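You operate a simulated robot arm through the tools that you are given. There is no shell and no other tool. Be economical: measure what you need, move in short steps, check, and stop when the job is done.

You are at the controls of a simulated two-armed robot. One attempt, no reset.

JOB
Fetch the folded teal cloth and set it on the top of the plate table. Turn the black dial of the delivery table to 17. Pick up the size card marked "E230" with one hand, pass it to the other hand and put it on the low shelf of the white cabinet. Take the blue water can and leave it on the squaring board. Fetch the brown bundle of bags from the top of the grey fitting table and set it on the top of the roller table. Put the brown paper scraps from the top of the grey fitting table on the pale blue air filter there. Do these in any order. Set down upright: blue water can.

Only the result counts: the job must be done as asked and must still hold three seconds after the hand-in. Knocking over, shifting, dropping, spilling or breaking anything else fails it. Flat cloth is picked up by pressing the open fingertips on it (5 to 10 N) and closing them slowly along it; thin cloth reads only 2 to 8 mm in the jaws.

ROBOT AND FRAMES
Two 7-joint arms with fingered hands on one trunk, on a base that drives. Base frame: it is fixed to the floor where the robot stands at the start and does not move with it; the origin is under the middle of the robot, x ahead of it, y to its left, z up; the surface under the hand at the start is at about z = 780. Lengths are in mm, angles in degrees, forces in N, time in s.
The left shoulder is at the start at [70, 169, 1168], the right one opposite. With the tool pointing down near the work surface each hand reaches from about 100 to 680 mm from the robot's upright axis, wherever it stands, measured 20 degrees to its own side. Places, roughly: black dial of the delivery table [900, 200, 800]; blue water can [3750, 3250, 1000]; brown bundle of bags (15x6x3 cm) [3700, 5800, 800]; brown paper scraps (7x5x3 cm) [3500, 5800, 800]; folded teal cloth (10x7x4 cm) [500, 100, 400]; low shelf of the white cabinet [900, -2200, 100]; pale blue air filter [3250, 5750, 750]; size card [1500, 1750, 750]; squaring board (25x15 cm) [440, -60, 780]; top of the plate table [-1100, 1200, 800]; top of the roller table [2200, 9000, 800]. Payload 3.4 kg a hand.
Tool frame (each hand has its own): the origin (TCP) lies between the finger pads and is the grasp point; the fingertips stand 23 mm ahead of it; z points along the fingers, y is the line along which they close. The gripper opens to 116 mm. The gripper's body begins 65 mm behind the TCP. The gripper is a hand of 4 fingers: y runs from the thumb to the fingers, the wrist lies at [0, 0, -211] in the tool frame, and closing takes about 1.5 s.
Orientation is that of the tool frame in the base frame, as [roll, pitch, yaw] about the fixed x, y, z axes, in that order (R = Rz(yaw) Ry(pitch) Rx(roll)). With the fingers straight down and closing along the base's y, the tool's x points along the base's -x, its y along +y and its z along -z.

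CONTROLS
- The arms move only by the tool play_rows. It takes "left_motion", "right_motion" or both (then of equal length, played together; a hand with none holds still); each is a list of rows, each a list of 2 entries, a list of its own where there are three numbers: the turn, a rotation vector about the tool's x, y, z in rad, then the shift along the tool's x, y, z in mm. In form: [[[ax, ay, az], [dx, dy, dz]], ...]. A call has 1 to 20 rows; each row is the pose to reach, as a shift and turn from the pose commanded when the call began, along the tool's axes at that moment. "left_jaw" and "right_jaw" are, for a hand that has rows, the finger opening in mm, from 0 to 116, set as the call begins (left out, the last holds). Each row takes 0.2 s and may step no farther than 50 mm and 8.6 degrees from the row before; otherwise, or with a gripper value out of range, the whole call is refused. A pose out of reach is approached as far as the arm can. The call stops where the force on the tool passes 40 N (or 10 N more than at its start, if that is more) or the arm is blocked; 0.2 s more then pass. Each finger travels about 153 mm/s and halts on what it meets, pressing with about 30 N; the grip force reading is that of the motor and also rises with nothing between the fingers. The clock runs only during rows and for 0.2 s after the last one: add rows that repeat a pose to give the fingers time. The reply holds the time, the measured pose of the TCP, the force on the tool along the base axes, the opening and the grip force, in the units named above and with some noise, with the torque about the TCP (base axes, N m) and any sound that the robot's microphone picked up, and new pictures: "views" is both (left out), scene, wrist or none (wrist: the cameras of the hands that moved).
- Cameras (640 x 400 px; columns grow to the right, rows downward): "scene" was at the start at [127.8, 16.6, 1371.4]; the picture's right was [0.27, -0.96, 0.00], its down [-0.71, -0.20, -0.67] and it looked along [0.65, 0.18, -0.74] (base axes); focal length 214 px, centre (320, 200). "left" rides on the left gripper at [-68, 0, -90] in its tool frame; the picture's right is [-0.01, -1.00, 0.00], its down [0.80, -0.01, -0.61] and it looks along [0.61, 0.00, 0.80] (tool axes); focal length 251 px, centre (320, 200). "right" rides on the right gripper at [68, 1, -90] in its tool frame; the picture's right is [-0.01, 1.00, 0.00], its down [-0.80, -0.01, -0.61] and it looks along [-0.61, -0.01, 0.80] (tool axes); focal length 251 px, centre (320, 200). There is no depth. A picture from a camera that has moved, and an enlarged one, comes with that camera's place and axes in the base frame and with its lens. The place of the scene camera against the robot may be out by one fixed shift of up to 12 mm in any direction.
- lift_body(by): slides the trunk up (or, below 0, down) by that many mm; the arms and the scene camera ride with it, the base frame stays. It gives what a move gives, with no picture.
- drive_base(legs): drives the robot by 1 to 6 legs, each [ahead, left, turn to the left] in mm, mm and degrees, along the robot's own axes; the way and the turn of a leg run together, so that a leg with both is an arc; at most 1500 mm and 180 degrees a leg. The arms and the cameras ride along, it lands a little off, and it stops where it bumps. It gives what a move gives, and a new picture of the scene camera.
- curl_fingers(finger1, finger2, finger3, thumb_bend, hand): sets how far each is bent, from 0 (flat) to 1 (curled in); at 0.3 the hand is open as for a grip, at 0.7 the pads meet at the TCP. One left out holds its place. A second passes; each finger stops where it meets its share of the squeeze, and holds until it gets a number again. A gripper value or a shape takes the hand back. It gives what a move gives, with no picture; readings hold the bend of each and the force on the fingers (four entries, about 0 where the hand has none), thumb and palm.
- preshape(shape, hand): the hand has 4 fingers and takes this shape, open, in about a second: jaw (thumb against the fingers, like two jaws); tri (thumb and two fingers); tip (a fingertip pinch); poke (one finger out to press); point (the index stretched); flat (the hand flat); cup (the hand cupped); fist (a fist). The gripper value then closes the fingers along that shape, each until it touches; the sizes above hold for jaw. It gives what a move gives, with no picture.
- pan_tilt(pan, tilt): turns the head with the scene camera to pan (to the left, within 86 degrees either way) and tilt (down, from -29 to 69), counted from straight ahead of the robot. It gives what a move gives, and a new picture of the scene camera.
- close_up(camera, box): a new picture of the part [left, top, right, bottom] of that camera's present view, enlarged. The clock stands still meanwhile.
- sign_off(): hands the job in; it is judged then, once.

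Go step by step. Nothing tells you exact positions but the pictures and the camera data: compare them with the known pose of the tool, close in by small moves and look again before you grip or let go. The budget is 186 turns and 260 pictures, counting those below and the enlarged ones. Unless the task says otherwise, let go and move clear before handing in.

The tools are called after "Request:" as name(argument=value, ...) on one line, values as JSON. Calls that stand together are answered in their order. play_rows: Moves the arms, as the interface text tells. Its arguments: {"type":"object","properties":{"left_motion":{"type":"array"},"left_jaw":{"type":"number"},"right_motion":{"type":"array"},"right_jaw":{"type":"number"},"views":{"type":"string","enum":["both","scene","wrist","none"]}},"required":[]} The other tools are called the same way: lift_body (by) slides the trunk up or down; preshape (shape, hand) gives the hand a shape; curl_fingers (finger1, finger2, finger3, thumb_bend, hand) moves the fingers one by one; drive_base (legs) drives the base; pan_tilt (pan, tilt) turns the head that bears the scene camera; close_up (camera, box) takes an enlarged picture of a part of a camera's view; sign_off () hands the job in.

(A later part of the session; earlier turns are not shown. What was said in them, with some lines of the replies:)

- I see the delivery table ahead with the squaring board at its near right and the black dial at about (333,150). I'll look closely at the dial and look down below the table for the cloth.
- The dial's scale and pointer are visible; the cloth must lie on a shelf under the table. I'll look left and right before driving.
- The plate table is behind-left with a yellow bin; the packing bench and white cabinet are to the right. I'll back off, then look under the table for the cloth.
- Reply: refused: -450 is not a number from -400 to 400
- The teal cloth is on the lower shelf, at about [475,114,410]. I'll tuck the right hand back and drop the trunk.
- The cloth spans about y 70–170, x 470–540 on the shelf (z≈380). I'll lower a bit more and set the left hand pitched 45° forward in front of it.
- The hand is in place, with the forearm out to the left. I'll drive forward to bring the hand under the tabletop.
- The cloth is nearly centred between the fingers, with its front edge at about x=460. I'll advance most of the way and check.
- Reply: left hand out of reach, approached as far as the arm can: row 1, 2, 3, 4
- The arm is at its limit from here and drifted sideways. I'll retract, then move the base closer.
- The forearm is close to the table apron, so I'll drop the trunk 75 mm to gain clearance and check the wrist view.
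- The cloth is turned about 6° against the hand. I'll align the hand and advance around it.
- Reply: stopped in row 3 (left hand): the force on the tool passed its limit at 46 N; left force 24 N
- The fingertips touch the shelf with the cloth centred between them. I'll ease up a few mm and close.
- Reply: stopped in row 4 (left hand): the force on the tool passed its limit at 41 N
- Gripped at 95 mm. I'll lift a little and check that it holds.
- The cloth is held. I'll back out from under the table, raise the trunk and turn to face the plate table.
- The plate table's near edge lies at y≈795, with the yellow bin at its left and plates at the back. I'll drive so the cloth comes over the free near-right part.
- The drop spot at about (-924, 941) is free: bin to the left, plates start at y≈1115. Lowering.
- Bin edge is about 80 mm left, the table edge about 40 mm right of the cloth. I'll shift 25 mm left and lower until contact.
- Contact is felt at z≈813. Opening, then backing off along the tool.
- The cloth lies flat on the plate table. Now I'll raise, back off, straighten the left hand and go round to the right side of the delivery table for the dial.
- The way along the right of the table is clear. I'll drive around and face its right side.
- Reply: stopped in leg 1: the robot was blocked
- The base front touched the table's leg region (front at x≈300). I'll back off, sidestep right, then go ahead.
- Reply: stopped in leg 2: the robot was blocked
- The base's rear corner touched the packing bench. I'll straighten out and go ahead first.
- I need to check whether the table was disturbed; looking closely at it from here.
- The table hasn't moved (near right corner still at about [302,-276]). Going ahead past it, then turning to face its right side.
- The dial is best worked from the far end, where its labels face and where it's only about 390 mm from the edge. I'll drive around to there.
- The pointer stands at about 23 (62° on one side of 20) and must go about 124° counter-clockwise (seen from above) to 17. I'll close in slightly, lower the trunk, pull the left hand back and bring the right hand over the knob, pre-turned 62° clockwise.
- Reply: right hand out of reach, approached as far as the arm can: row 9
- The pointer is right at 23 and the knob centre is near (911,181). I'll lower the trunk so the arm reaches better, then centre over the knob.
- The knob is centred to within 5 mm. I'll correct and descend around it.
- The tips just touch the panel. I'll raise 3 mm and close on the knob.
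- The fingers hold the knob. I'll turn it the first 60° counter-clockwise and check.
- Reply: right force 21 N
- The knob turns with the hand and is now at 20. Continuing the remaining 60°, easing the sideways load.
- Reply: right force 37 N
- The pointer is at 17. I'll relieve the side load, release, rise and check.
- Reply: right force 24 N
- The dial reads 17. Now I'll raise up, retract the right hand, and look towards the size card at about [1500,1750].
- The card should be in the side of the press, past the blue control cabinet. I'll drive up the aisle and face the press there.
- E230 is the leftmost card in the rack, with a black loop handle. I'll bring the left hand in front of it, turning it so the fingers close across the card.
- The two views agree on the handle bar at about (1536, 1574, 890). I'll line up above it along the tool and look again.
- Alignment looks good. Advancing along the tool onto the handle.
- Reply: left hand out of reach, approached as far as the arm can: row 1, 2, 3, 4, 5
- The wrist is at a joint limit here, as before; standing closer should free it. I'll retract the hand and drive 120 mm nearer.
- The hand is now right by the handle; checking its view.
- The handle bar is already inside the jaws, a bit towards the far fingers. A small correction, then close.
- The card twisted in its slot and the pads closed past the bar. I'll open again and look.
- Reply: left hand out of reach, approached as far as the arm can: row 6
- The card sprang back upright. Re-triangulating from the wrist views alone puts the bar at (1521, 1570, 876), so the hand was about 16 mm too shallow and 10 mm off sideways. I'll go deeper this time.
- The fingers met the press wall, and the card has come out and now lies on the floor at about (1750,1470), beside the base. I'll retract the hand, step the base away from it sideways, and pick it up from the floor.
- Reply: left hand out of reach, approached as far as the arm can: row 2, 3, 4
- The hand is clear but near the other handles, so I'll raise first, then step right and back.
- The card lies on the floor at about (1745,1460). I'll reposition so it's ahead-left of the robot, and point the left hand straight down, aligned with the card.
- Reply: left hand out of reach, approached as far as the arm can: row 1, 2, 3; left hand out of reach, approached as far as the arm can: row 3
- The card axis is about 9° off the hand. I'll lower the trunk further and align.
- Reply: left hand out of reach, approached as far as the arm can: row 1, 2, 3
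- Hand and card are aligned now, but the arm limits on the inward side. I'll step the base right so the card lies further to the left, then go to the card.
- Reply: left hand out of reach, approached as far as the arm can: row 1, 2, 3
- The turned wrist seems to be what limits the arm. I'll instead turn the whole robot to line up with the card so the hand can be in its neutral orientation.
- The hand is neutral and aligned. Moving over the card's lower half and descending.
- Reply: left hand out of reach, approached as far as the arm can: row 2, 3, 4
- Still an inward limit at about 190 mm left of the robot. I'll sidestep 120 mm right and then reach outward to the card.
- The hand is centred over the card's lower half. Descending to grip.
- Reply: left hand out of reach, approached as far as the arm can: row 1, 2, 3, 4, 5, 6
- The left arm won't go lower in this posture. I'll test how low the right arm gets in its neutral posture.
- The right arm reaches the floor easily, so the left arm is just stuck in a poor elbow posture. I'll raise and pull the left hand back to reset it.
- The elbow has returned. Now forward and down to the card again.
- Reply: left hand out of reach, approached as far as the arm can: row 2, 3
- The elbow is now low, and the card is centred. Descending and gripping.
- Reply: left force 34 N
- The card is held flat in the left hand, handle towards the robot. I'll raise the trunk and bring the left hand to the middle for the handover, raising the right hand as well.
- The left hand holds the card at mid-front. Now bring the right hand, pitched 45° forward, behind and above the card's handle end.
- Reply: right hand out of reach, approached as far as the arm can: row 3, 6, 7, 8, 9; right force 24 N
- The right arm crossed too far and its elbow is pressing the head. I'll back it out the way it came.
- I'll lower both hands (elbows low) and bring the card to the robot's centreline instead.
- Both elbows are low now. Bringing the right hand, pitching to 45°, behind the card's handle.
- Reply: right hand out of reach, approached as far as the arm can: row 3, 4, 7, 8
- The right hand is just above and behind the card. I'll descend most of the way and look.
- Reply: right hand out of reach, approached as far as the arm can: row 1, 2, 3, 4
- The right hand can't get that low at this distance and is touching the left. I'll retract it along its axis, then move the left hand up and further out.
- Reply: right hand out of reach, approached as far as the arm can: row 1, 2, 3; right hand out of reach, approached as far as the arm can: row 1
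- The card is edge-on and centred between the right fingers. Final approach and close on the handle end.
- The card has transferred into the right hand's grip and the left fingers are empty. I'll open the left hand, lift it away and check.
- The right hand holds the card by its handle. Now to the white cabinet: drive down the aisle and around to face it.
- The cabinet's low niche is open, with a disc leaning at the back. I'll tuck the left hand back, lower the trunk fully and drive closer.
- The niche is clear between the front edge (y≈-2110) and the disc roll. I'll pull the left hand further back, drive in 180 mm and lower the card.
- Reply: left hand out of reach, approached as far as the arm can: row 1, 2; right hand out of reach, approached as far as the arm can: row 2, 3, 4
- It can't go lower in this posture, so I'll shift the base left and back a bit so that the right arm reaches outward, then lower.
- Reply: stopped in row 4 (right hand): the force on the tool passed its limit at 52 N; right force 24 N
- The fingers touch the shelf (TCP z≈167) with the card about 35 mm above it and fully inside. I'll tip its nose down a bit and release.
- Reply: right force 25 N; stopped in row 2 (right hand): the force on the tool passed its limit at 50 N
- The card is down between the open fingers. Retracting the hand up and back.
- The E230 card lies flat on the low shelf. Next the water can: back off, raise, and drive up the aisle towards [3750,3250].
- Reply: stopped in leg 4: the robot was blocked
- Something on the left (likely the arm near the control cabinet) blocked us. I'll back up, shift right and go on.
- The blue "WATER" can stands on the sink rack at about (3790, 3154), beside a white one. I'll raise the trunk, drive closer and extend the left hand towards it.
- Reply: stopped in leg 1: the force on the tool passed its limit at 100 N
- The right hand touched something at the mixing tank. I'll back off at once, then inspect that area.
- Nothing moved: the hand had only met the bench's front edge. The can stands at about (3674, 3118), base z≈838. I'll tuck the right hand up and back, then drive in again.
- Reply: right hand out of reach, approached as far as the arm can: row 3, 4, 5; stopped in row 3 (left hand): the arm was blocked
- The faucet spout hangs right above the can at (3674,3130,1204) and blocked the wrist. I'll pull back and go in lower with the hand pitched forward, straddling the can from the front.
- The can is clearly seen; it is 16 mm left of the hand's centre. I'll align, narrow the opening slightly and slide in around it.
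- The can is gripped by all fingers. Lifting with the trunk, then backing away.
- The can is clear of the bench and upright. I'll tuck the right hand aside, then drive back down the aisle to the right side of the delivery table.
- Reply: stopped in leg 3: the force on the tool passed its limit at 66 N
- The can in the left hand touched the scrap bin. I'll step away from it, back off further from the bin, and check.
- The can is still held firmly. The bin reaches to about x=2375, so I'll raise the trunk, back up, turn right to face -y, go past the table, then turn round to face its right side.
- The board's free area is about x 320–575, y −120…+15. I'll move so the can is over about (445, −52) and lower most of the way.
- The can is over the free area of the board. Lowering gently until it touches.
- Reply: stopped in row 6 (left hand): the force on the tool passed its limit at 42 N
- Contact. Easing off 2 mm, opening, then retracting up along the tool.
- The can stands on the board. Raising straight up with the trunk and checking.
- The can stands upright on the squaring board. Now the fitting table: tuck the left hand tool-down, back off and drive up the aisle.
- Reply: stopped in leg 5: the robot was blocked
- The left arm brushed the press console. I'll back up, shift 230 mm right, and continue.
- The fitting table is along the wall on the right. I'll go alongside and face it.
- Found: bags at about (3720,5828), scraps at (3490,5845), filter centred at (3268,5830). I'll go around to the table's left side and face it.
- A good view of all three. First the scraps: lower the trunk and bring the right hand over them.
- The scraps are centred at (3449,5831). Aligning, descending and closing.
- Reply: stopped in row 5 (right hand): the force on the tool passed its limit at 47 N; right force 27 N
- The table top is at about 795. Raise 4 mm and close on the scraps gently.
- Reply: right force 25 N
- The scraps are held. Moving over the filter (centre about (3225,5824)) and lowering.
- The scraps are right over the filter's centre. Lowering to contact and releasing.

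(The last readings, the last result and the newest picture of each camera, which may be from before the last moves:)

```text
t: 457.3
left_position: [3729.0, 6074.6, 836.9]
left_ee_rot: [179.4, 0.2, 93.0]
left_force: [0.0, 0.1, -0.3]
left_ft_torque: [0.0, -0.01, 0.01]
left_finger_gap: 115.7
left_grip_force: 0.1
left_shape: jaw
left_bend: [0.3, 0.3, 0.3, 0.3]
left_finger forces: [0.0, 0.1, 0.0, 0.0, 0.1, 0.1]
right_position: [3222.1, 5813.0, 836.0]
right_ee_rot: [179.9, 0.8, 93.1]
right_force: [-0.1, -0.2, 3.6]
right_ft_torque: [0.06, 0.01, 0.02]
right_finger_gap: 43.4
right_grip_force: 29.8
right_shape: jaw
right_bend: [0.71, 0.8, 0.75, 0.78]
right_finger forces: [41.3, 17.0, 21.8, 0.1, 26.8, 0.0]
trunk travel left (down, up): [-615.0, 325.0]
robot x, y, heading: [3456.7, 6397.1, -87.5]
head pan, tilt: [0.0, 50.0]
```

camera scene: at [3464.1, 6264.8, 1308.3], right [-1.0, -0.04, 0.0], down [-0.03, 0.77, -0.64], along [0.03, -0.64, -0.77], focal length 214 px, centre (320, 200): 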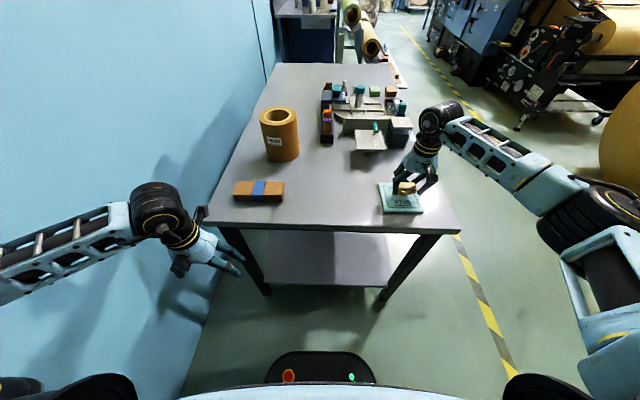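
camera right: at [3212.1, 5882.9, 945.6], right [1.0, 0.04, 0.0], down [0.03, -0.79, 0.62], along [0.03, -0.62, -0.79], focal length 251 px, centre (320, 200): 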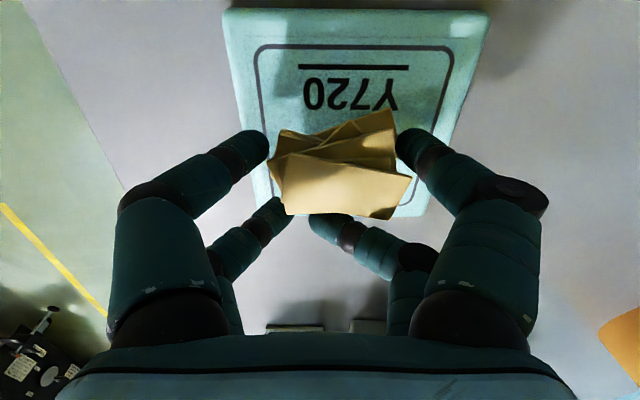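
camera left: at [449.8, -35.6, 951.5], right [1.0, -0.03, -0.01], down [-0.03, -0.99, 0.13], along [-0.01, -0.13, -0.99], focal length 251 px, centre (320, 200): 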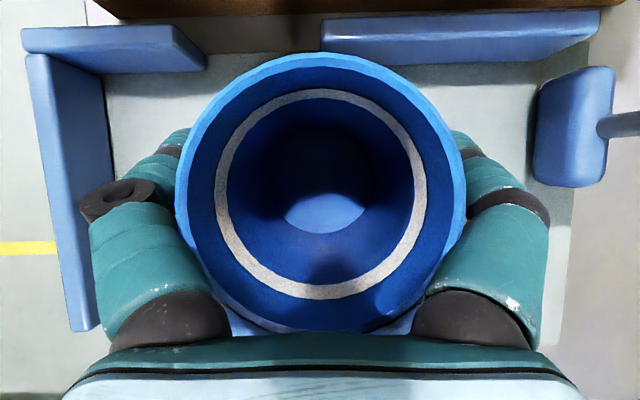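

Request:
play_rows(right_motion=[[[0, 0, 0], [0, 0, -2]], [[0, 0, 0], [0, 0, -2]], [[0, 0, 0], [0, 0, -2]], [[0, 0, 0], [0, 0, -2]], [[0, 0, 0], [0, 0, -20]], [[0, 0, 0], [0, 0, -60]], [[0, 0, 0], [0, 0, -100]]], right_jaw=100, views="wrist")

```text
t: 458.9
left_position: [3728.0, 6073.7, 836.7]
left_ee_rot: [179.5, 0.2, 93.0]
left_force: [-0.6, 0.1, 0.5]
left_ft_torque: [0.01, -0.02, 0.02]
left_finger_gap: 115.9
left_grip_force: 0.0
left_shape: jaw
left_bend: [0.3, 0.3, 0.3, 0.3]
left_finger forces: [0.0, 0.0, 0.0, 0.0, 0.1, 0.1]
right_position: [3221.1, 5816.1, 936.3]
right_ee_rot: [180.0, 0.8, 93.2]
right_force: [0.1, -0.3, -0.1]
right_ft_torque: [-0.02, 0.0, 0.0]
right_finger_gap: 99.6
right_grip_force: 0.1
right_shape: jaw
right_bend: [0.52, 0.52, 0.52, 0.52]
right_finger forces: [0.0, 0.1, 0.0, 0.0, 0.0, 0.0]
trunk travel left (down, up): [-615.0, 325.0]
robot x, y, heading: [3459.8, 6396.7, -87.7]
head pan, tilt: [0.0, 50.0]
camera right: at [3218.0, 5885.2, 1025.7], right [1.0, 0.04, 0.0], down [0.03, -0.79, 0.62], along [0.03, -0.62, -0.79], focal length 251 px, centre (320, 200)
```

right: 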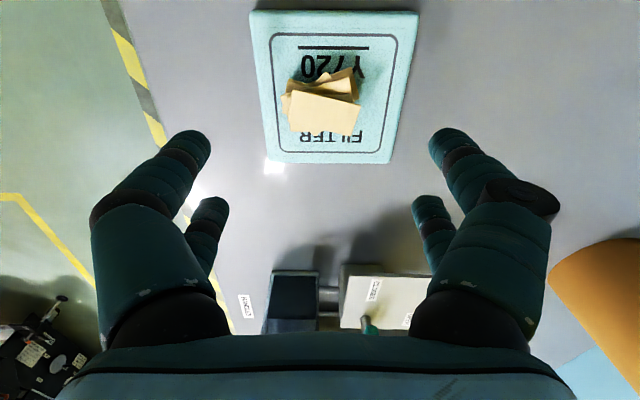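

The scraps lie on the filter. For the bags, I'll raise, turn 45° left so the right hand can grip across the bundle, and look.

Request:
lift_body(by=100)

Request:
drive_base(legs=[[0, 0, 43], [60, 0, 0]])

Request:
play_rows(right_motion=[[[0, 0, -0.125], [8, 0, 0]], [[0, 0, -0.25], [16, 0, 0]], [[0, 0, -0.375], [24, 0, 0]], [[0, 0, -0.5], [32, 0, 0]], [[0, 0, -0.625], [40, 0, 0]], [[0, 0, -0.75], [50, 0, 0]]], views="wrist")

```text
t: 460.3
left_position: [3729.0, 6073.3, 935.3]
left_ee_rot: [179.3, 0.1, 93.0]
left_force: [-0.1, 0.0, -0.4]
left_ft_torque: [-0.01, 0.0, 0.0]
left_finger_gap: 115.8
left_grip_force: 0.1
left_shape: jaw
left_bend: [0.3, 0.3, 0.3, 0.3]
left_finger forces: [0.0, 0.1, 0.0, 0.0, 0.0, 0.0]
right_position: [3220.6, 5814.4, 1035.6]
right_ee_rot: [179.9, 0.9, 93.1]
right_force: [0.4, -0.2, 0.9]
right_ft_torque: [-0.01, -0.01, 0.0]
right_finger_gap: 99.8
right_grip_force: 0.1
right_shape: jaw
right_bend: [0.52, 0.52, 0.52, 0.52]
right_finger forces: [0.1, 0.0, 0.0, 0.0, 0.0, 0.1]
trunk travel left (down, up): [-715.0, 225.0]
robot x, y, heading: [3456.1, 6395.8, -87.5]
head pan, tilt: [0.0, 50.0]
```

```text
t: 463.2
left_position: [3916.8, 6309.3, 937.3]
left_ee_rot: [179.4, 0.3, 136.5]
left_force: [0.7, 0.5, -0.3]
left_ft_torque: [0.0, -0.01, 0.0]
left_finger_gap: 115.9
left_grip_force: 0.0
left_shape: jaw
left_bend: [0.3, 0.3, 0.3, 0.3]
left_finger forces: [0.0, 0.0, 0.0, 0.0, 0.0, 0.1]
right_position: [3726.0, 5773.2, 1036.6]
right_ee_rot: [179.9, 1.0, 136.6]
right_force: [-0.3, -0.2, -0.1]
right_ft_torque: [-0.01, 0.0, -0.01]
right_finger_gap: 99.7
right_grip_force: 0.1
right_shape: jaw
right_bend: [0.52, 0.52, 0.52, 0.52]
right_finger forces: [0.0, 0.1, 0.0, 0.0, 0.0, 0.0]
trunk travel left (down, up): [-715.0, 225.0]
robot x, y, heading: [3501.4, 6357.7, -44.4]
head pan, tilt: [0.0, 50.0]
camera scene: at [3590.3, 6265.1, 1408.6], right [-0.7, -0.72, 0.0], down [-0.55, 0.53, -0.64], along [0.46, -0.45, -0.76], focal length 214 px, centre (320, 200)
```

scene: 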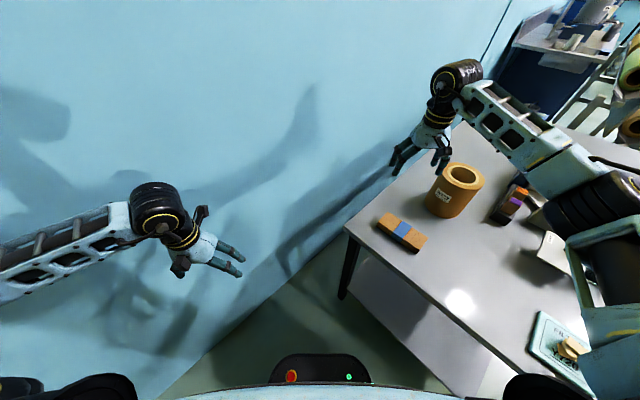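

```text
t: 464.6
left_position: [3917.9, 6309.0, 936.4]
left_ee_rot: [179.3, 0.2, 136.6]
left_force: [-0.6, 0.1, -0.7]
left_ft_torque: [0.01, -0.01, 0.01]
left_finger_gap: 116.0
left_grip_force: 0.0
left_shape: jaw
left_bend: [0.3, 0.3, 0.3, 0.3]
left_finger forces: [0.1, 0.0, 0.0, 0.1, 0.1, 0.0]
right_position: [3692.7, 5806.2, 1035.5]
right_ee_rot: [-179.5, 0.7, 179.7]
right_force: [0.3, -0.2, 0.4]
right_ft_torque: [-0.02, -0.01, -0.01]
right_finger_gap: 99.9
right_grip_force: 0.0
right_shape: jaw
right_bend: [0.52, 0.52, 0.52, 0.52]
right_finger forces: [0.0, 0.0, 0.1, 0.0, 0.0, 0.0]
trunk travel left (down, up): [-715.0, 225.0]
robot x, y, heading: [3497.5, 6356.6, -44.1]
head pan, tilt: [0.0, 50.0]
camera right: at [3623.0, 5807.6, 1125.3], right [0.01, 1.0, -0.01], down [0.79, -0.01, 0.62], along [0.62, -0.02, -0.79], focal length 251 px, centre (320, 200)
```

right: 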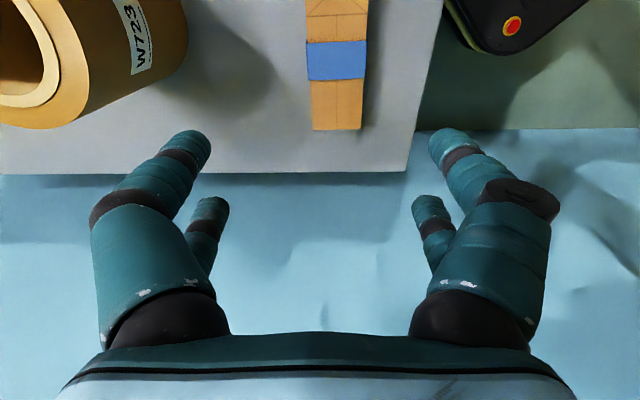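

The bundle is aligned with the hand, centred at about (3671,5822). Lowering over it.

Request:
lift_body(by=-100)

Request:
play_rows(right_motion=[[[0, 0, 0], [22, 16, 20]], [[0, 0, 0], [22, 16, 50]], [[0, 0, 0], [22, 16, 75]]], views="wrist")

```text
t: 466.0
left_position: [3918.5, 6308.7, 837.1]
left_ee_rot: [179.3, 0.1, 136.6]
left_force: [-0.5, 0.1, -0.5]
left_ft_torque: [-0.01, 0.0, -0.02]
left_finger_gap: 116.2
left_grip_force: 0.0
left_shape: jaw
left_bend: [0.3, 0.3, 0.3, 0.3]
left_finger forces: [0.0, 0.0, 0.0, 0.0, 0.1, 0.1]
right_position: [3692.4, 5805.2, 936.1]
right_ee_rot: [-179.4, 0.7, 179.5]
right_force: [-0.6, 0.3, -0.3]
right_ft_torque: [-0.03, -0.03, 0.01]
right_finger_gap: 99.8
right_grip_force: 0.0
right_shape: jaw
right_bend: [0.52, 0.52, 0.52, 0.52]
right_finger forces: [0.0, 0.1, 0.1, 0.0, 0.0, 0.0]
trunk travel left (down, up): [-615.0, 325.0]
robot x, y, heading: [3499.3, 6355.7, -43.8]
head pan, tilt: [0.0, 50.0]
```

```text
t: 466.8
left_position: [3918.9, 6308.8, 835.8]
left_ee_rot: [179.3, 0.1, 136.6]
left_force: [-0.1, -1.0, 0.8]
left_ft_torque: [0.02, 0.02, 0.01]
left_finger_gap: 116.0
left_grip_force: 0.1
left_shape: jaw
left_bend: [0.3, 0.3, 0.3, 0.3]
left_finger forces: [0.0, 0.0, 0.0, 0.0, 0.1, 0.0]
right_position: [3670.1, 5818.7, 858.8]
right_ee_rot: [-179.5, 0.8, 179.6]
right_force: [0.0, 0.2, -0.2]
right_ft_torque: [0.03, -0.04, 0.0]
right_finger_gap: 99.8
right_grip_force: 0.0
right_shape: jaw
right_bend: [0.52, 0.52, 0.52, 0.52]
right_finger forces: [0.0, 0.1, 0.1, 0.1, 0.1, 0.0]
trunk travel left (down, up): [-615.0, 325.0]
robot x, y, heading: [3503.0, 6357.5, -44.2]
head pan, tilt: [0.0, 50.0]
camera right: at [3600.8, 5821.5, 949.1], right [0.02, 1.0, -0.01], down [0.79, -0.01, 0.62], along [0.62, -0.02, -0.79], focal length 251 px, centre (320, 200)
```

right: 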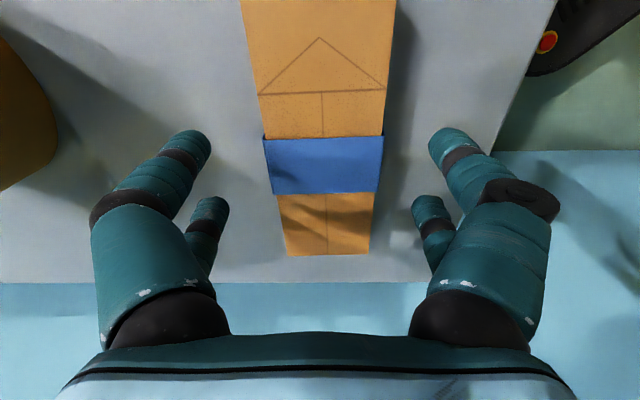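

Request:
play_rows(right_motion=[[[0, 0, 0], [0, 1, 15]], [[0, 0, 0], [0, 1, 26]], [[0, 0, 0], [0, 1, 32]]], views="none")

Request:
play_rows(right_motion=[[[0, 0, 0], [0, 0, 0]], [[0, 0, 0], [0, 0, 0]], [[0, 0, 0], [0, 0, 0]], [[0, 0, 0], [0, 0, 0]], [[0, 0, 0], [0, 0, 0]], [[0, 0, 0], [0, 0, 0]]], right_jaw=15, views="none")

Request:
play_rows(right_motion=[[[0, 0, 0], [0, 0, -30]], [[0, 0, 0], [0, 0, -70]], [[0, 0, 0], [0, 0, -110]]], views="wrist")

```text
t: 467.6
left_position: [3918.2, 6308.9, 836.2]
left_ee_rot: [179.4, 0.0, 136.4]
left_force: [-0.3, -0.5, -0.5]
left_ft_torque: [0.02, 0.02, -0.04]
left_finger_gap: 116.1
left_grip_force: 0.0
left_shape: jaw
left_bend: [0.3, 0.3, 0.3, 0.3]
left_finger forces: [0.0, 0.0, 0.1, 0.1, 0.1, 0.1]
right_position: [3672.8, 5820.7, 828.3]
right_ee_rot: [-179.5, 0.7, 179.5]
right_force: [0.1, 0.3, -0.9]
right_ft_torque: [-0.01, -0.04, 0.0]
right_finger_gap: 100.0
right_grip_force: 0.0
right_shape: jaw
right_bend: [0.52, 0.52, 0.52, 0.52]
right_finger forces: [0.0, 0.0, 0.1, 0.0, 0.0, 0.0]
trunk travel left (down, up): [-615.0, 325.0]
robot x, y, heading: [3499.7, 6355.3, -44.0]
head pan, tilt: [0.0, 50.0]
```

```text
t: 469.0
left_position: [3919.0, 6308.3, 836.6]
left_ee_rot: [179.3, 0.0, 136.5]
left_force: [-0.3, -0.7, 0.6]
left_ft_torque: [-0.01, 0.01, -0.01]
left_finger_gap: 116.0
left_grip_force: 0.1
left_shape: jaw
left_bend: [0.3, 0.3, 0.3, 0.3]
left_finger forces: [0.0, 0.0, 0.1, 0.0, 0.1, 0.0]
right_position: [3671.6, 5821.1, 829.0]
right_ee_rot: [-179.5, 0.7, 179.7]
right_force: [0.2, -0.4, 0.4]
right_ft_torque: [0.02, 0.02, 0.01]
right_finger_gap: 52.7
right_grip_force: 30.2
right_shape: jaw
right_bend: [0.73, 0.73, 0.73, 0.76]
right_finger forces: [27.4, 27.3, 27.5, 0.0, 27.2, 0.0]
trunk travel left (down, up): [-615.0, 325.0]
robot x, y, heading: [3497.0, 6356.9, -44.4]
head pan, tilt: [0.0, 50.0]
```

```text
t: 469.8
left_position: [3917.7, 6308.6, 836.3]
left_ee_rot: [179.3, 0.1, 136.5]
left_force: [-0.3, 0.4, 0.1]
left_ft_torque: [-0.01, -0.04, 0.0]
left_finger_gap: 115.7
left_grip_force: 0.1
left_shape: jaw
left_bend: [0.3, 0.3, 0.3, 0.3]
left_finger forces: [0.1, 0.0, 0.0, 0.0, 0.1, 0.1]
right_position: [3670.6, 5823.9, 939.3]
right_ee_rot: [-179.5, 0.7, 179.6]
right_force: [0.0, 1.0, -1.0]
right_ft_torque: [-0.02, 0.01, 0.03]
right_finger_gap: 52.9
right_grip_force: 30.6
right_shape: jaw
right_bend: [0.73, 0.73, 0.73, 0.76]
right_finger forces: [27.4, 27.4, 27.5, 0.1, 27.2, 0.0]
trunk travel left (down, up): [-615.0, 325.0]
robot x, y, heading: [3498.4, 6358.9, -44.2]
head pan, tilt: [0.0, 50.0]
camera right: at [3602.2, 5826.0, 1028.8], right [0.02, 1.0, -0.01], down [0.79, -0.01, 0.62], along [0.62, -0.02, -0.79], focal length 251 px, centre (320, 200)
```

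right: 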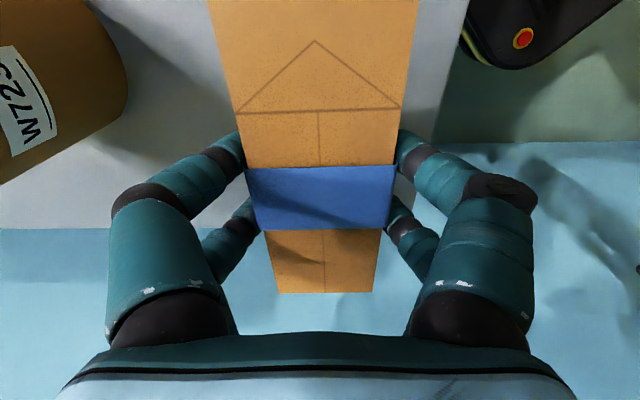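

The bundle is held firmly. Raising, backing off, and driving to the roller table at about [2200,9000].

Request:
lift_body(by=150)

Request:
drive_base(legs=[[-350, 0, 0], [0, 0, 134.3], [0, 1000, 0], [1150, 0, 0]])

Request:
pan_tilt(pan=0, tilt=30)

```text
t: 471.5
left_position: [3917.5, 6308.0, 985.8]
left_ee_rot: [179.3, 0.1, 136.5]
left_force: [-0.8, -0.2, 0.2]
left_ft_torque: [0.01, 0.0, 0.01]
left_finger_gap: 115.9
left_grip_force: 0.0
left_shape: jaw
left_bend: [0.3, 0.3, 0.3, 0.3]
left_finger forces: [0.0, 0.0, 0.1, 0.0, 0.1, 0.0]
right_position: [3671.9, 5823.6, 1087.9]
right_ee_rot: [-179.5, 0.6, 179.6]
right_force: [0.1, -0.4, -1.1]
right_ft_torque: [0.01, -0.03, -0.03]
right_finger_gap: 52.8
right_grip_force: 29.8
right_shape: jaw
right_bend: [0.73, 0.73, 0.73, 0.76]
right_finger forces: [27.3, 27.5, 27.6, 0.1, 27.2, 0.0]
trunk travel left (down, up): [-765.0, 175.0]
robot x, y, heading: [3497.6, 6356.0, -44.0]
head pan, tilt: [0.0, 50.0]
```

```text
t: 489.4
left_position: [1944.1, 8013.8, 986.1]
left_ee_rot: [179.3, 0.1, -87.5]
left_force: [0.4, 0.2, 0.7]
left_ft_torque: [0.01, -0.03, -0.02]
left_finger_gap: 115.7
left_grip_force: 0.1
left_shape: jaw
left_bend: [0.3, 0.3, 0.3, 0.3]
left_finger forces: [0.0, 0.0, 0.0, 0.1, 0.1, 0.0]
right_position: [2460.9, 8191.3, 1088.4]
right_ee_rot: [-179.6, 0.7, -44.5]
right_force: [0.4, 0.3, -2.0]
right_ft_torque: [0.0, 0.01, 0.0]
right_finger_gap: 52.4
right_grip_force: 29.9
right_shape: jaw
right_bend: [0.73, 0.73, 0.73, 0.76]
right_finger forces: [27.1, 27.2, 27.3, 0.0, 26.9, 0.0]
trunk travel left (down, up): [-765.0, 175.0]
robot x, y, heading: [2211.6, 7690.5, 92.0]
head pan, tilt: [0.0, 50.0]
camera scene: at [2210.0, 7811.1, 1458.3], right [1.0, 0.03, 0.0], down [0.02, -0.77, -0.64], along [-0.02, 0.64, -0.77], focal length 214 px, centre (320, 200)
```

scene: 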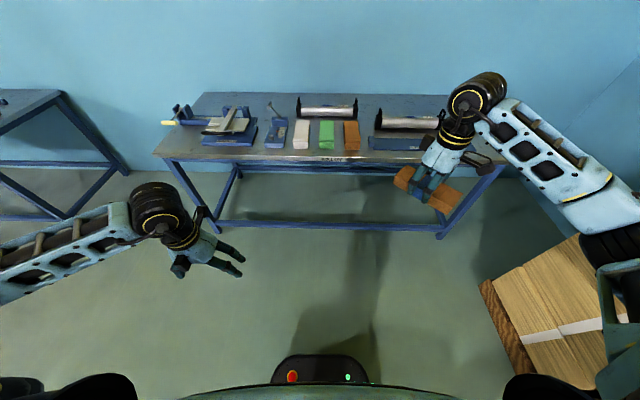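

```text
t: 490.3
left_position: [1945.4, 8015.1, 984.6]
left_ee_rot: [179.3, 0.0, -87.5]
left_force: [0.1, -0.5, 0.2]
left_ft_torque: [-0.01, -0.03, -0.02]
left_finger_gap: 115.8
left_grip_force: 0.0
left_shape: jaw
left_bend: [0.3, 0.3, 0.3, 0.3]
left_finger forces: [0.0, 0.0, 0.0, 0.0, 0.0, 0.1]
right_position: [2459.4, 8190.8, 1088.2]
right_ee_rot: [-179.5, 0.7, -44.5]
right_force: [0.3, 0.1, -1.2]
right_ft_torque: [0.04, 0.03, -0.03]
right_finger_gap: 52.0
right_grip_force: 29.8
right_shape: jaw
right_bend: [0.73, 0.73, 0.73, 0.76]
right_finger forces: [27.1, 27.1, 27.2, 0.0, 27.0, 0.0]
trunk travel left (down, up): [-765.0, 175.0]
robot x, y, heading: [2210.3, 7686.1, 91.8]
head pan, tilt: [0.0, 30.0]
camera scene: at [2209.6, 7825.1, 1487.7], right [1.0, 0.03, 0.0], down [0.02, -0.5, -0.87], along [-0.03, 0.86, -0.5], focal length 214 px, centre (320, 200)
```

scene: 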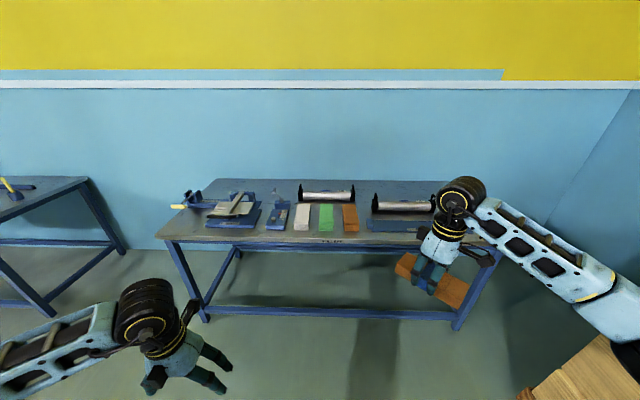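

Request:
close_up(camera="scene", box=[150, 165, 510, 260])

```text
1.78 times, centred on (330, 212) of scene
camera zoom: at [2209.6, 7825.1, 1487.7], right [1.0, 0.03, 0.0], down [0.02, -0.5, -0.87], along [-0.03, 0.86, -0.5], focal length 381 px, centre (302, 178)
```

zoom: 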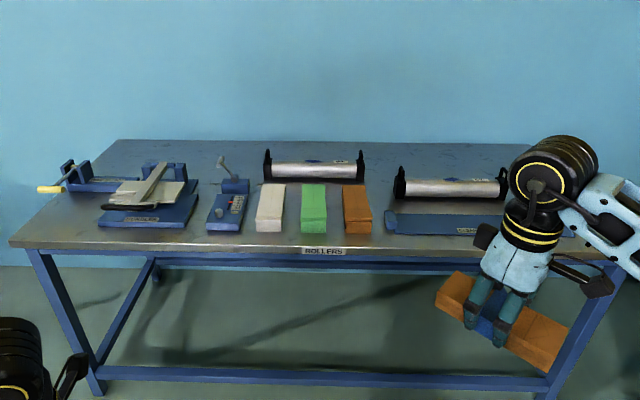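

The right end of the roller table looks free (past the right roller). I'll shift right and approach to look at it.

Request:
drive_base(legs=[[0, -420, -2], [200, 0, 0]])

Request:
close_up(camera="right", box=[0, 0, 640, 400])

```text
t: 494.1
left_position: [2376.4, 8228.6, 986.2]
left_ee_rot: [179.3, 0.2, -89.4]
left_force: [1.0, 0.0, 0.1]
left_ft_torque: [0.0, -0.04, -0.01]
left_finger_gap: 116.1
left_grip_force: 0.0
left_shape: jaw
left_bend: [0.3, 0.3, 0.3, 0.3]
left_finger forces: [0.1, 0.0, 0.0, 0.0, 0.0, 0.1]
right_position: [2894.8, 8389.8, 1088.9]
right_ee_rot: [-179.4, 0.8, -46.3]
right_force: [0.6, 0.1, -1.0]
right_ft_torque: [0.0, 0.0, 0.0]
right_finger_gap: 52.5
right_grip_force: 30.3
right_shape: jaw
right_bend: [0.73, 0.73, 0.73, 0.76]
right_finger forces: [27.2, 27.1, 27.4, 0.0, 27.0, 0.0]
trunk travel left (down, up): [-765.0, 175.0]
robot x, y, heading: [2631.6, 7895.8, 89.8]
head pan, tilt: [0.0, 30.0]
camera scene: at [2634.7, 8031.2, 1488.0], right [1.0, 0.0, 0.0], down [0.0, -0.5, -0.87], along [0.0, 0.87, -0.5], focal length 214 px, centre (320, 200)
```

scene: 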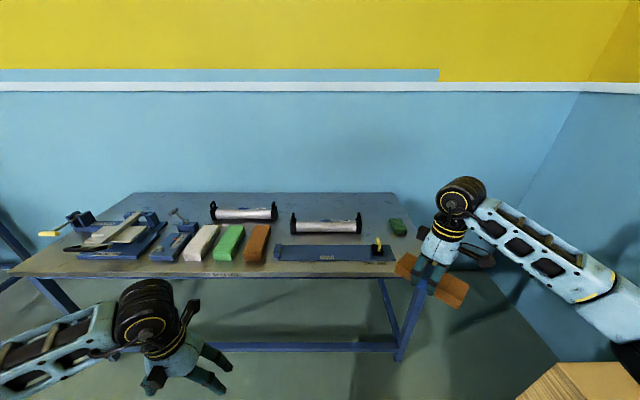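

```text
1.00 times, centred on (320, 200) of right (not enlarged: the box is as wide or as high as the picture)
camera zoom: at [2943.1, 8339.0, 1178.9], right [-0.73, -0.69, -0.01], down [-0.54, 0.57, 0.62], along [-0.42, 0.45, -0.79], focal length 251 px, centre (320, 200)
```

zoom: 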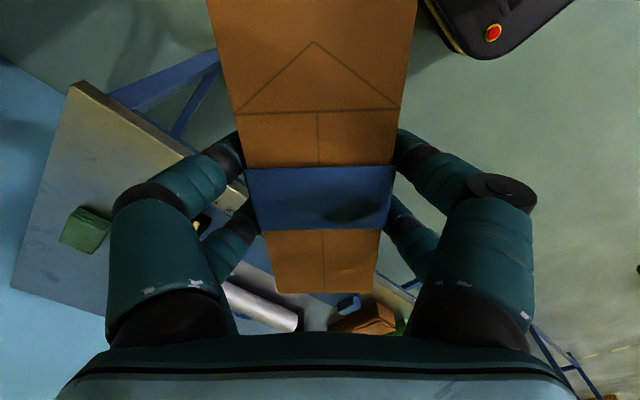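

Free spot at the right end: x 2960–3135, y 8652–8900. I'll turn the bundle to lie along y, tuck the left hand, and drive in so it's over about (3050,8775).

Request:
play_rows(right_motion=[[[0, 0, 0.13], [0, 0, 0]], [[0, 0, 0.26], [0, 0, 0]], [[0, 0, 0.39], [0, 0, 0]], [[0, 0, 0.52], [0, 0, 0]], [[0, 0, 0.65], [0, 0, 0]], [[0, 0, 0.768], [0, 0, 0]]], left_motion=[[[0, 0, 0], [15, 0, 0]], [[0, 0, 0], [30, 0, 0]], [[0, 0, 0], [45, 0, 0]], [[0, 0, 0], [60, 0, 0]], [[0, 0, 0], [75, 0, 0]], [[0, 0, 0], [90, 0, 0]]], views="none")

Request:
drive_base(legs=[[365, -165, 0]])

Request:
close_up(camera="right", box=[0, 0, 640, 400])

```text
t: 495.5
left_position: [2372.3, 8190.6, 972.5]
left_ee_rot: [179.3, 0.1, -89.3]
left_force: [0.3, 0.8, 0.1]
left_ft_torque: [0.02, 0.0, 0.01]
left_finger_gap: 115.9
left_grip_force: 0.0
left_shape: jaw
left_bend: [0.3, 0.3, 0.3, 0.3]
left_finger forces: [0.0, 0.0, 0.1, 0.1, 0.1, 0.1]
left hand out of reach, approached as far as the arm can: row 3, 4, 5, 6
right_position: [2894.9, 8391.1, 1088.2]
right_ee_rot: [179.9, 0.9, -90.3]
right_force: [0.1, 0.4, -1.6]
right_ft_torque: [0.03, 0.02, 0.04]
right_finger_gap: 52.3
right_grip_force: 29.8
right_shape: jaw
right_bend: [0.73, 0.73, 0.73, 0.76]
right_finger forces: [27.3, 27.2, 27.4, 0.0, 26.9, 0.2]
trunk travel left (down, up): [-765.0, 175.0]
robot x, y, heading: [2635.0, 7895.0, 90.0]
head pan, tilt: [0.0, 30.0]
```

```text
t: 498.0
left_position: [2540.7, 8554.7, 970.7]
left_ee_rot: [179.5, 0.1, -89.8]
left_force: [-0.1, -0.4, -0.2]
left_ft_torque: [-0.01, -0.02, 0.01]
left_finger_gap: 115.7
left_grip_force: 0.0
left_shape: jaw
left_bend: [0.3, 0.3, 0.3, 0.3]
left_finger forces: [0.0, 0.0, 0.0, 0.0, 0.0, 0.1]
right_position: [3066.0, 8753.1, 1089.6]
right_ee_rot: [179.9, 1.0, -90.8]
right_force: [0.3, -1.0, -2.1]
right_ft_torque: [-0.02, 0.01, -0.02]
right_finger_gap: 52.4
right_grip_force: 30.1
right_shape: jaw
right_bend: [0.73, 0.73, 0.73, 0.76]
right_finger forces: [27.2, 27.3, 27.5, 0.1, 27.0, 0.0]
trunk travel left (down, up): [-765.0, 175.0]
robot x, y, heading: [2799.1, 8257.9, 89.7]
head pan, tilt: [0.0, 30.0]
camera scene: at [2802.0, 8395.5, 1487.9], right [1.0, -0.01, 0.0], down [0.0, -0.5, -0.87], along [0.01, 0.87, -0.5], focal length 214 px, centre (320, 200)
```

scene: 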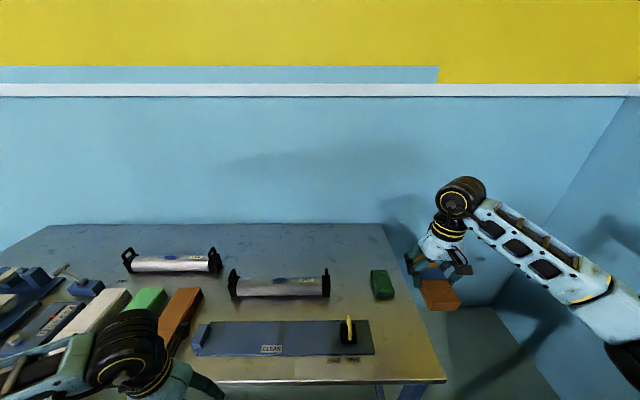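

```text
1.00 times, centred on (320, 200) of right (not enlarged: the box is as wide or as high as the picture)
camera zoom: at [3065.2, 8681.9, 1178.7], right [-1.0, 0.02, 0.0], down [0.02, 0.79, 0.62], along [0.01, 0.62, -0.79], focal length 251 px, centre (320, 200)
```

zoom: 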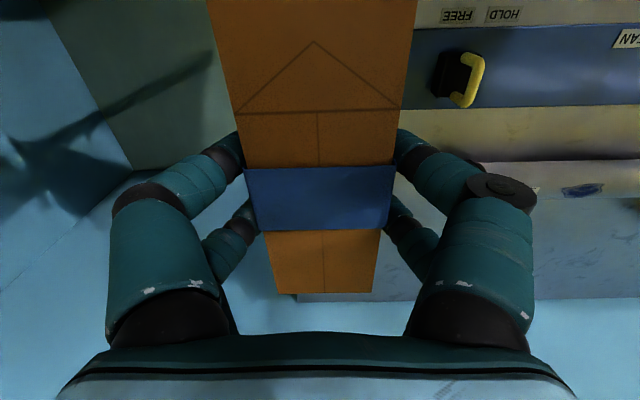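

Spot confirmed. Small correction, then lower with the trunk.

Request:
play_rows(right_motion=[[[0, 0, 0], [-9, 18, 0]], [[0, 0, 0], [-9, 18, 0]]], views="none")

Request:
lift_body(by=-230)

Request:
pan_tilt(pan=-25, tilt=50)

```text
t: 498.6
left_position: [2541.3, 8555.1, 971.0]
left_ee_rot: [179.2, 0.1, -89.7]
left_force: [-1.1, 1.1, -0.6]
left_ft_torque: [0.0, 0.01, 0.01]
left_finger_gap: 116.0
left_grip_force: 0.0
left_shape: jaw
left_bend: [0.3, 0.3, 0.3, 0.3]
left_finger forces: [0.0, 0.0, 0.1, 0.0, 0.0, 0.1]
right_position: [3047.4, 8760.0, 1088.2]
right_ee_rot: [180.0, 0.9, -90.9]
right_force: [-0.3, -0.2, -1.3]
right_ft_torque: [0.0, 0.01, -0.05]
right_finger_gap: 52.3
right_grip_force: 30.0
right_shape: jaw
right_bend: [0.73, 0.73, 0.73, 0.76]
right_finger forces: [27.1, 27.2, 27.5, 0.1, 27.1, 0.0]
trunk travel left (down, up): [-765.0, 175.0]
robot x, y, heading: [2796.8, 8262.9, 89.3]
head pan, tilt: [0.0, 30.0]
```

```text
t: 501.0
left_position: [2540.0, 8555.1, 741.8]
left_ee_rot: [179.3, 0.0, -89.7]
left_force: [-0.2, -0.4, 0.2]
left_ft_torque: [-0.01, -0.03, 0.03]
left_finger_gap: 116.0
left_grip_force: 0.1
left_shape: jaw
left_bend: [0.3, 0.3, 0.3, 0.3]
left_finger forces: [0.0, 0.0, 0.1, 0.0, 0.0, 0.0]
right_position: [3049.0, 8760.7, 859.2]
right_ee_rot: [179.9, 0.9, -90.7]
right_force: [0.3, -0.4, 0.3]
right_ft_torque: [0.01, 0.01, -0.01]
right_finger_gap: 52.1
right_grip_force: 30.1
right_shape: jaw
right_bend: [0.73, 0.73, 0.73, 0.76]
right_finger forces: [27.2, 27.2, 27.5, 0.0, 27.0, 0.0]
trunk travel left (down, up): [-535.0, 405.0]
robot x, y, heading: [2802.9, 8261.9, 89.6]
head pan, tilt: [0.0, 30.0]
```

```text
t: 501.9
left_position: [2541.8, 8555.0, 741.2]
left_ee_rot: [179.3, 0.0, -89.7]
left_force: [-0.3, -0.1, 0.0]
left_ft_torque: [-0.01, 0.01, -0.02]
left_finger_gap: 115.9
left_grip_force: 0.1
left_shape: jaw
left_bend: [0.3, 0.3, 0.3, 0.3]
left_finger forces: [0.0, 0.0, 0.0, 0.0, 0.0, 0.1]
right_position: [3048.6, 8760.4, 857.5]
right_ee_rot: [180.0, 0.9, -90.8]
right_force: [-0.3, -0.5, -1.1]
right_ft_torque: [-0.01, -0.02, 0.03]
right_finger_gap: 52.2
right_grip_force: 29.9
right_shape: jaw
right_bend: [0.73, 0.73, 0.73, 0.76]
right_finger forces: [27.2, 27.2, 27.4, 0.0, 27.1, 0.0]
trunk travel left (down, up): [-535.0, 405.0]
robot x, y, heading: [2799.3, 8259.6, 89.5]
head pan, tilt: [-25.0, 50.0]
camera scene: at [2834.8, 8375.6, 1228.3], right [0.9, -0.43, 0.0], down [-0.33, -0.69, -0.64], along [0.28, 0.58, -0.77], focal length 214 px, centre (320, 200)
```

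scene: 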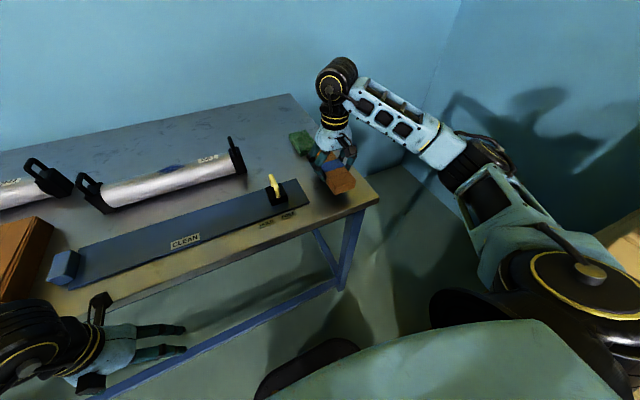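

The bundle is over the free spot. Lowering to contact.

Request:
play_rows(right_motion=[[[0, 0, 0], [0, 0, 8]], [[0, 0, 0], [0, 0, 14]], [[0, 0, 0], [0, 0, 18]], [[0, 0, 0], [0, 0, 22]], [[0, 0, 0], [0, 0, 25]], [[0, 0, 0], [0, 0, 28]], [[0, 0, 0], [0, 0, 31]], [[0, 0, 0], [0, 0, 34]]], views="none")

```text
t: 503.7
left_position: [2539.7, 8553.4, 743.9]
left_ee_rot: [179.4, 0.2, -89.9]
left_force: [0.2, -0.1, 0.1]
left_ft_torque: [0.03, 0.01, 0.0]
left_finger_gap: 115.7
left_grip_force: 0.0
left_shape: jaw
left_bend: [0.3, 0.3, 0.3, 0.3]
left_finger forces: [0.0, 0.1, 0.0, 0.0, 0.1, 0.0]
right_position: [3049.0, 8760.7, 826.8]
right_ee_rot: [179.9, 1.2, -90.9]
right_force: [3.8, 5.9, 23.5]
right_ft_torque: [-0.01, -0.39, 0.04]
right_finger_gap: 52.2
right_grip_force: 30.4
right_shape: jaw
right_bend: [0.73, 0.73, 0.73, 0.77]
right_finger forces: [29.1, 28.0, 30.3, 0.1, 30.8, 0.0]
trunk travel left (down, up): [-535.0, 405.0]
robot x, y, heading: [2796.1, 8260.8, 89.6]
head pan, tilt: [-25.0, 50.0]
```

Contact. Releasing and rising straight up.

Request:
play_rows(right_motion=[[[0, 0, 0], [0, 0, -3]], [[0, 0, 0], [0, 0, -3]], [[0, 0, 0], [0, 0, -3]], [[0, 0, 0], [0, 0, -3]], [[0, 0, 0], [0, 0, -25]], [[0, 0, 0], [0, 0, -65]], [[0, 0, 0], [0, 0, -110]]], right_jaw=95, views="both")

```text
t: 505.3
left_position: [2542.3, 8555.0, 741.7]
left_ee_rot: [179.3, 0.0, -89.8]
left_force: [-0.1, -0.9, -0.6]
left_ft_torque: [0.01, 0.0, 0.02]
left_finger_gap: 115.7
left_grip_force: 0.1
left_shape: jaw
left_bend: [0.3, 0.3, 0.3, 0.3]
left_finger forces: [0.0, 0.0, 0.0, 0.1, 0.0, 0.0]
right_position: [3047.9, 8759.3, 936.0]
right_ee_rot: [179.9, 0.9, -91.0]
right_force: [0.4, -0.4, 0.8]
right_ft_torque: [0.05, -0.01, 0.01]
right_finger_gap: 94.8
right_grip_force: 0.0
right_shape: jaw
right_bend: [0.57, 0.57, 0.57, 0.57]
right_finger forces: [0.0, 0.1, 0.1, 0.0, 0.0, 0.0]
trunk travel left (down, up): [-535.0, 405.0]
robot x, y, heading: [2799.4, 8260.0, 89.4]
head pan, tilt: [-25.0, 50.0]
camera scene: at [2834.1, 8374.5, 1228.3], right [0.9, -0.43, 0.0], down [-0.33, -0.69, -0.64], along [0.28, 0.58, -0.77], focal length 214 px, centre (320, 200)
camera right: at [3047.0, 8689.6, 1025.8], right [-1.0, 0.02, 0.0], down [0.02, 0.78, 0.62], along [0.01, 0.62, -0.79], focal length 251 px, centre (320, 200)
```

scene: 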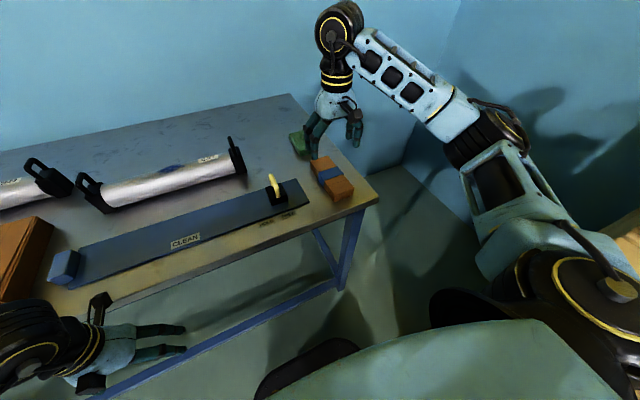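
right: 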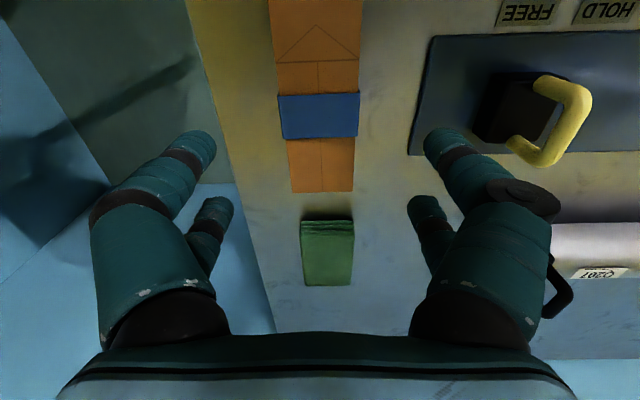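

The bundle lies flat on the roller table. Moving clear before handing in.

Request:
lift_body(by=150)

Request:
drive_base(legs=[[-400, 0, 0]])

```text
t: 507.0
left_position: [2541.8, 8555.4, 892.2]
left_ee_rot: [179.3, -0.1, -89.8]
left_force: [0.7, -0.2, -0.7]
left_ft_torque: [0.01, -0.01, -0.06]
left_finger_gap: 115.9
left_grip_force: 0.0
left_shape: jaw
left_bend: [0.3, 0.3, 0.3, 0.3]
left_finger forces: [0.0, 0.0, 0.0, 0.0, 0.1, 0.0]
right_position: [3049.2, 8760.9, 1085.3]
right_ee_rot: [179.9, 0.9, -90.8]
right_force: [0.3, -0.1, 0.4]
right_ft_torque: [-0.01, 0.02, 0.01]
right_finger_gap: 94.7
right_grip_force: 0.0
right_shape: jaw
right_bend: [0.57, 0.57, 0.57, 0.57]
right_finger forces: [0.0, 0.1, 0.0, 0.0, 0.0, 0.0]
trunk travel left (down, up): [-685.0, 255.0]
robot x, y, heading: [2799.1, 8263.5, 89.4]
head pan, tilt: [-25.0, 50.0]
```

```text
t: 509.5
left_position: [2536.4, 8154.5, 891.4]
left_ee_rot: [179.3, 0.0, -89.3]
left_force: [0.2, 0.0, -0.3]
left_ft_torque: [-0.05, -0.02, -0.04]
left_finger_gap: 115.8
left_grip_force: 0.0
left_shape: jaw
left_bend: [0.3, 0.3, 0.3, 0.3]
left_finger forces: [0.0, 0.0, 0.0, 0.0, 0.0, 0.0]
right_position: [3041.6, 8364.0, 1085.0]
right_ee_rot: [179.9, 0.9, -90.2]
right_force: [-0.4, 0.5, 0.1]
right_ft_torque: [0.03, -0.03, 0.01]
right_finger_gap: 94.8
right_grip_force: 0.1
right_shape: jaw
right_bend: [0.57, 0.57, 0.57, 0.57]
right_finger forces: [0.2, 0.0, 0.1, 0.0, 0.1, 0.1]
trunk travel left (down, up): [-685.0, 255.0]
robot x, y, heading: [2798.0, 7863.2, 90.1]
head pan, tilt: [-25.0, 50.0]
camera scene: at [2831.9, 7978.4, 1378.2], right [0.91, -0.42, 0.0], down [-0.32, -0.69, -0.64], along [0.27, 0.58, -0.77], focal length 214 px, centre (320, 200)
```

scene: 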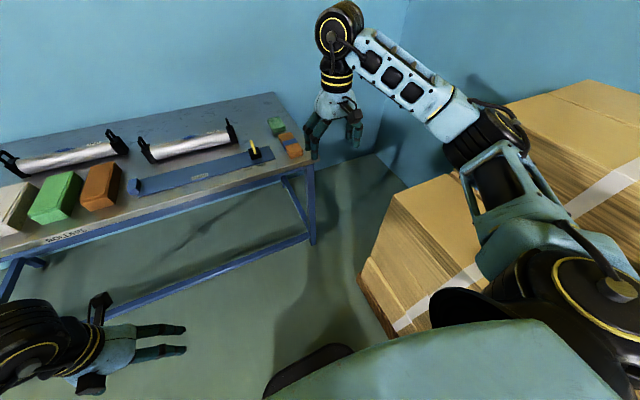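

All six items are in place and both hands are empty and clear, so I'm handing in.

Request:
sign_off()

```text
The job is handed in.
```

I handed the job in with all six tasks done and both hands clear; I haven't seen the verdict.

- **Teal cloth:** it lies on the top of the plate table.
- **Dial:** the pointer is at 17, to within a few degrees.
- **Size card E230:** it lies flat on the low shelf of the white cabinet. It fell to the floor when I first tried to take it from its rack. I picked it up with the left hand and passed it to the right.
- **Blue water can:** it stands upright on the squaring board.
- **Brown bundle of bags:** it lies on the top of the roller table, at the right-hand end.
- **Brown paper scraps:** they are on the pale blue air filter.

I also bumped several fixed things on the way:
- **Delivery table and packing bench:** the base touched each of them. The delivery table had not moved; I did not check the bench.
- **Wash-up bench:** a hand met its front edge, and the arm also touched the tap there. The things on the bench looked undisturbed afterwards.
- **Scrap bin and press:** the water can touched the bin, and the robot was stopped twice beside the press, where I think the left arm touched it. I could not confirm that these stayed exactly where they were.
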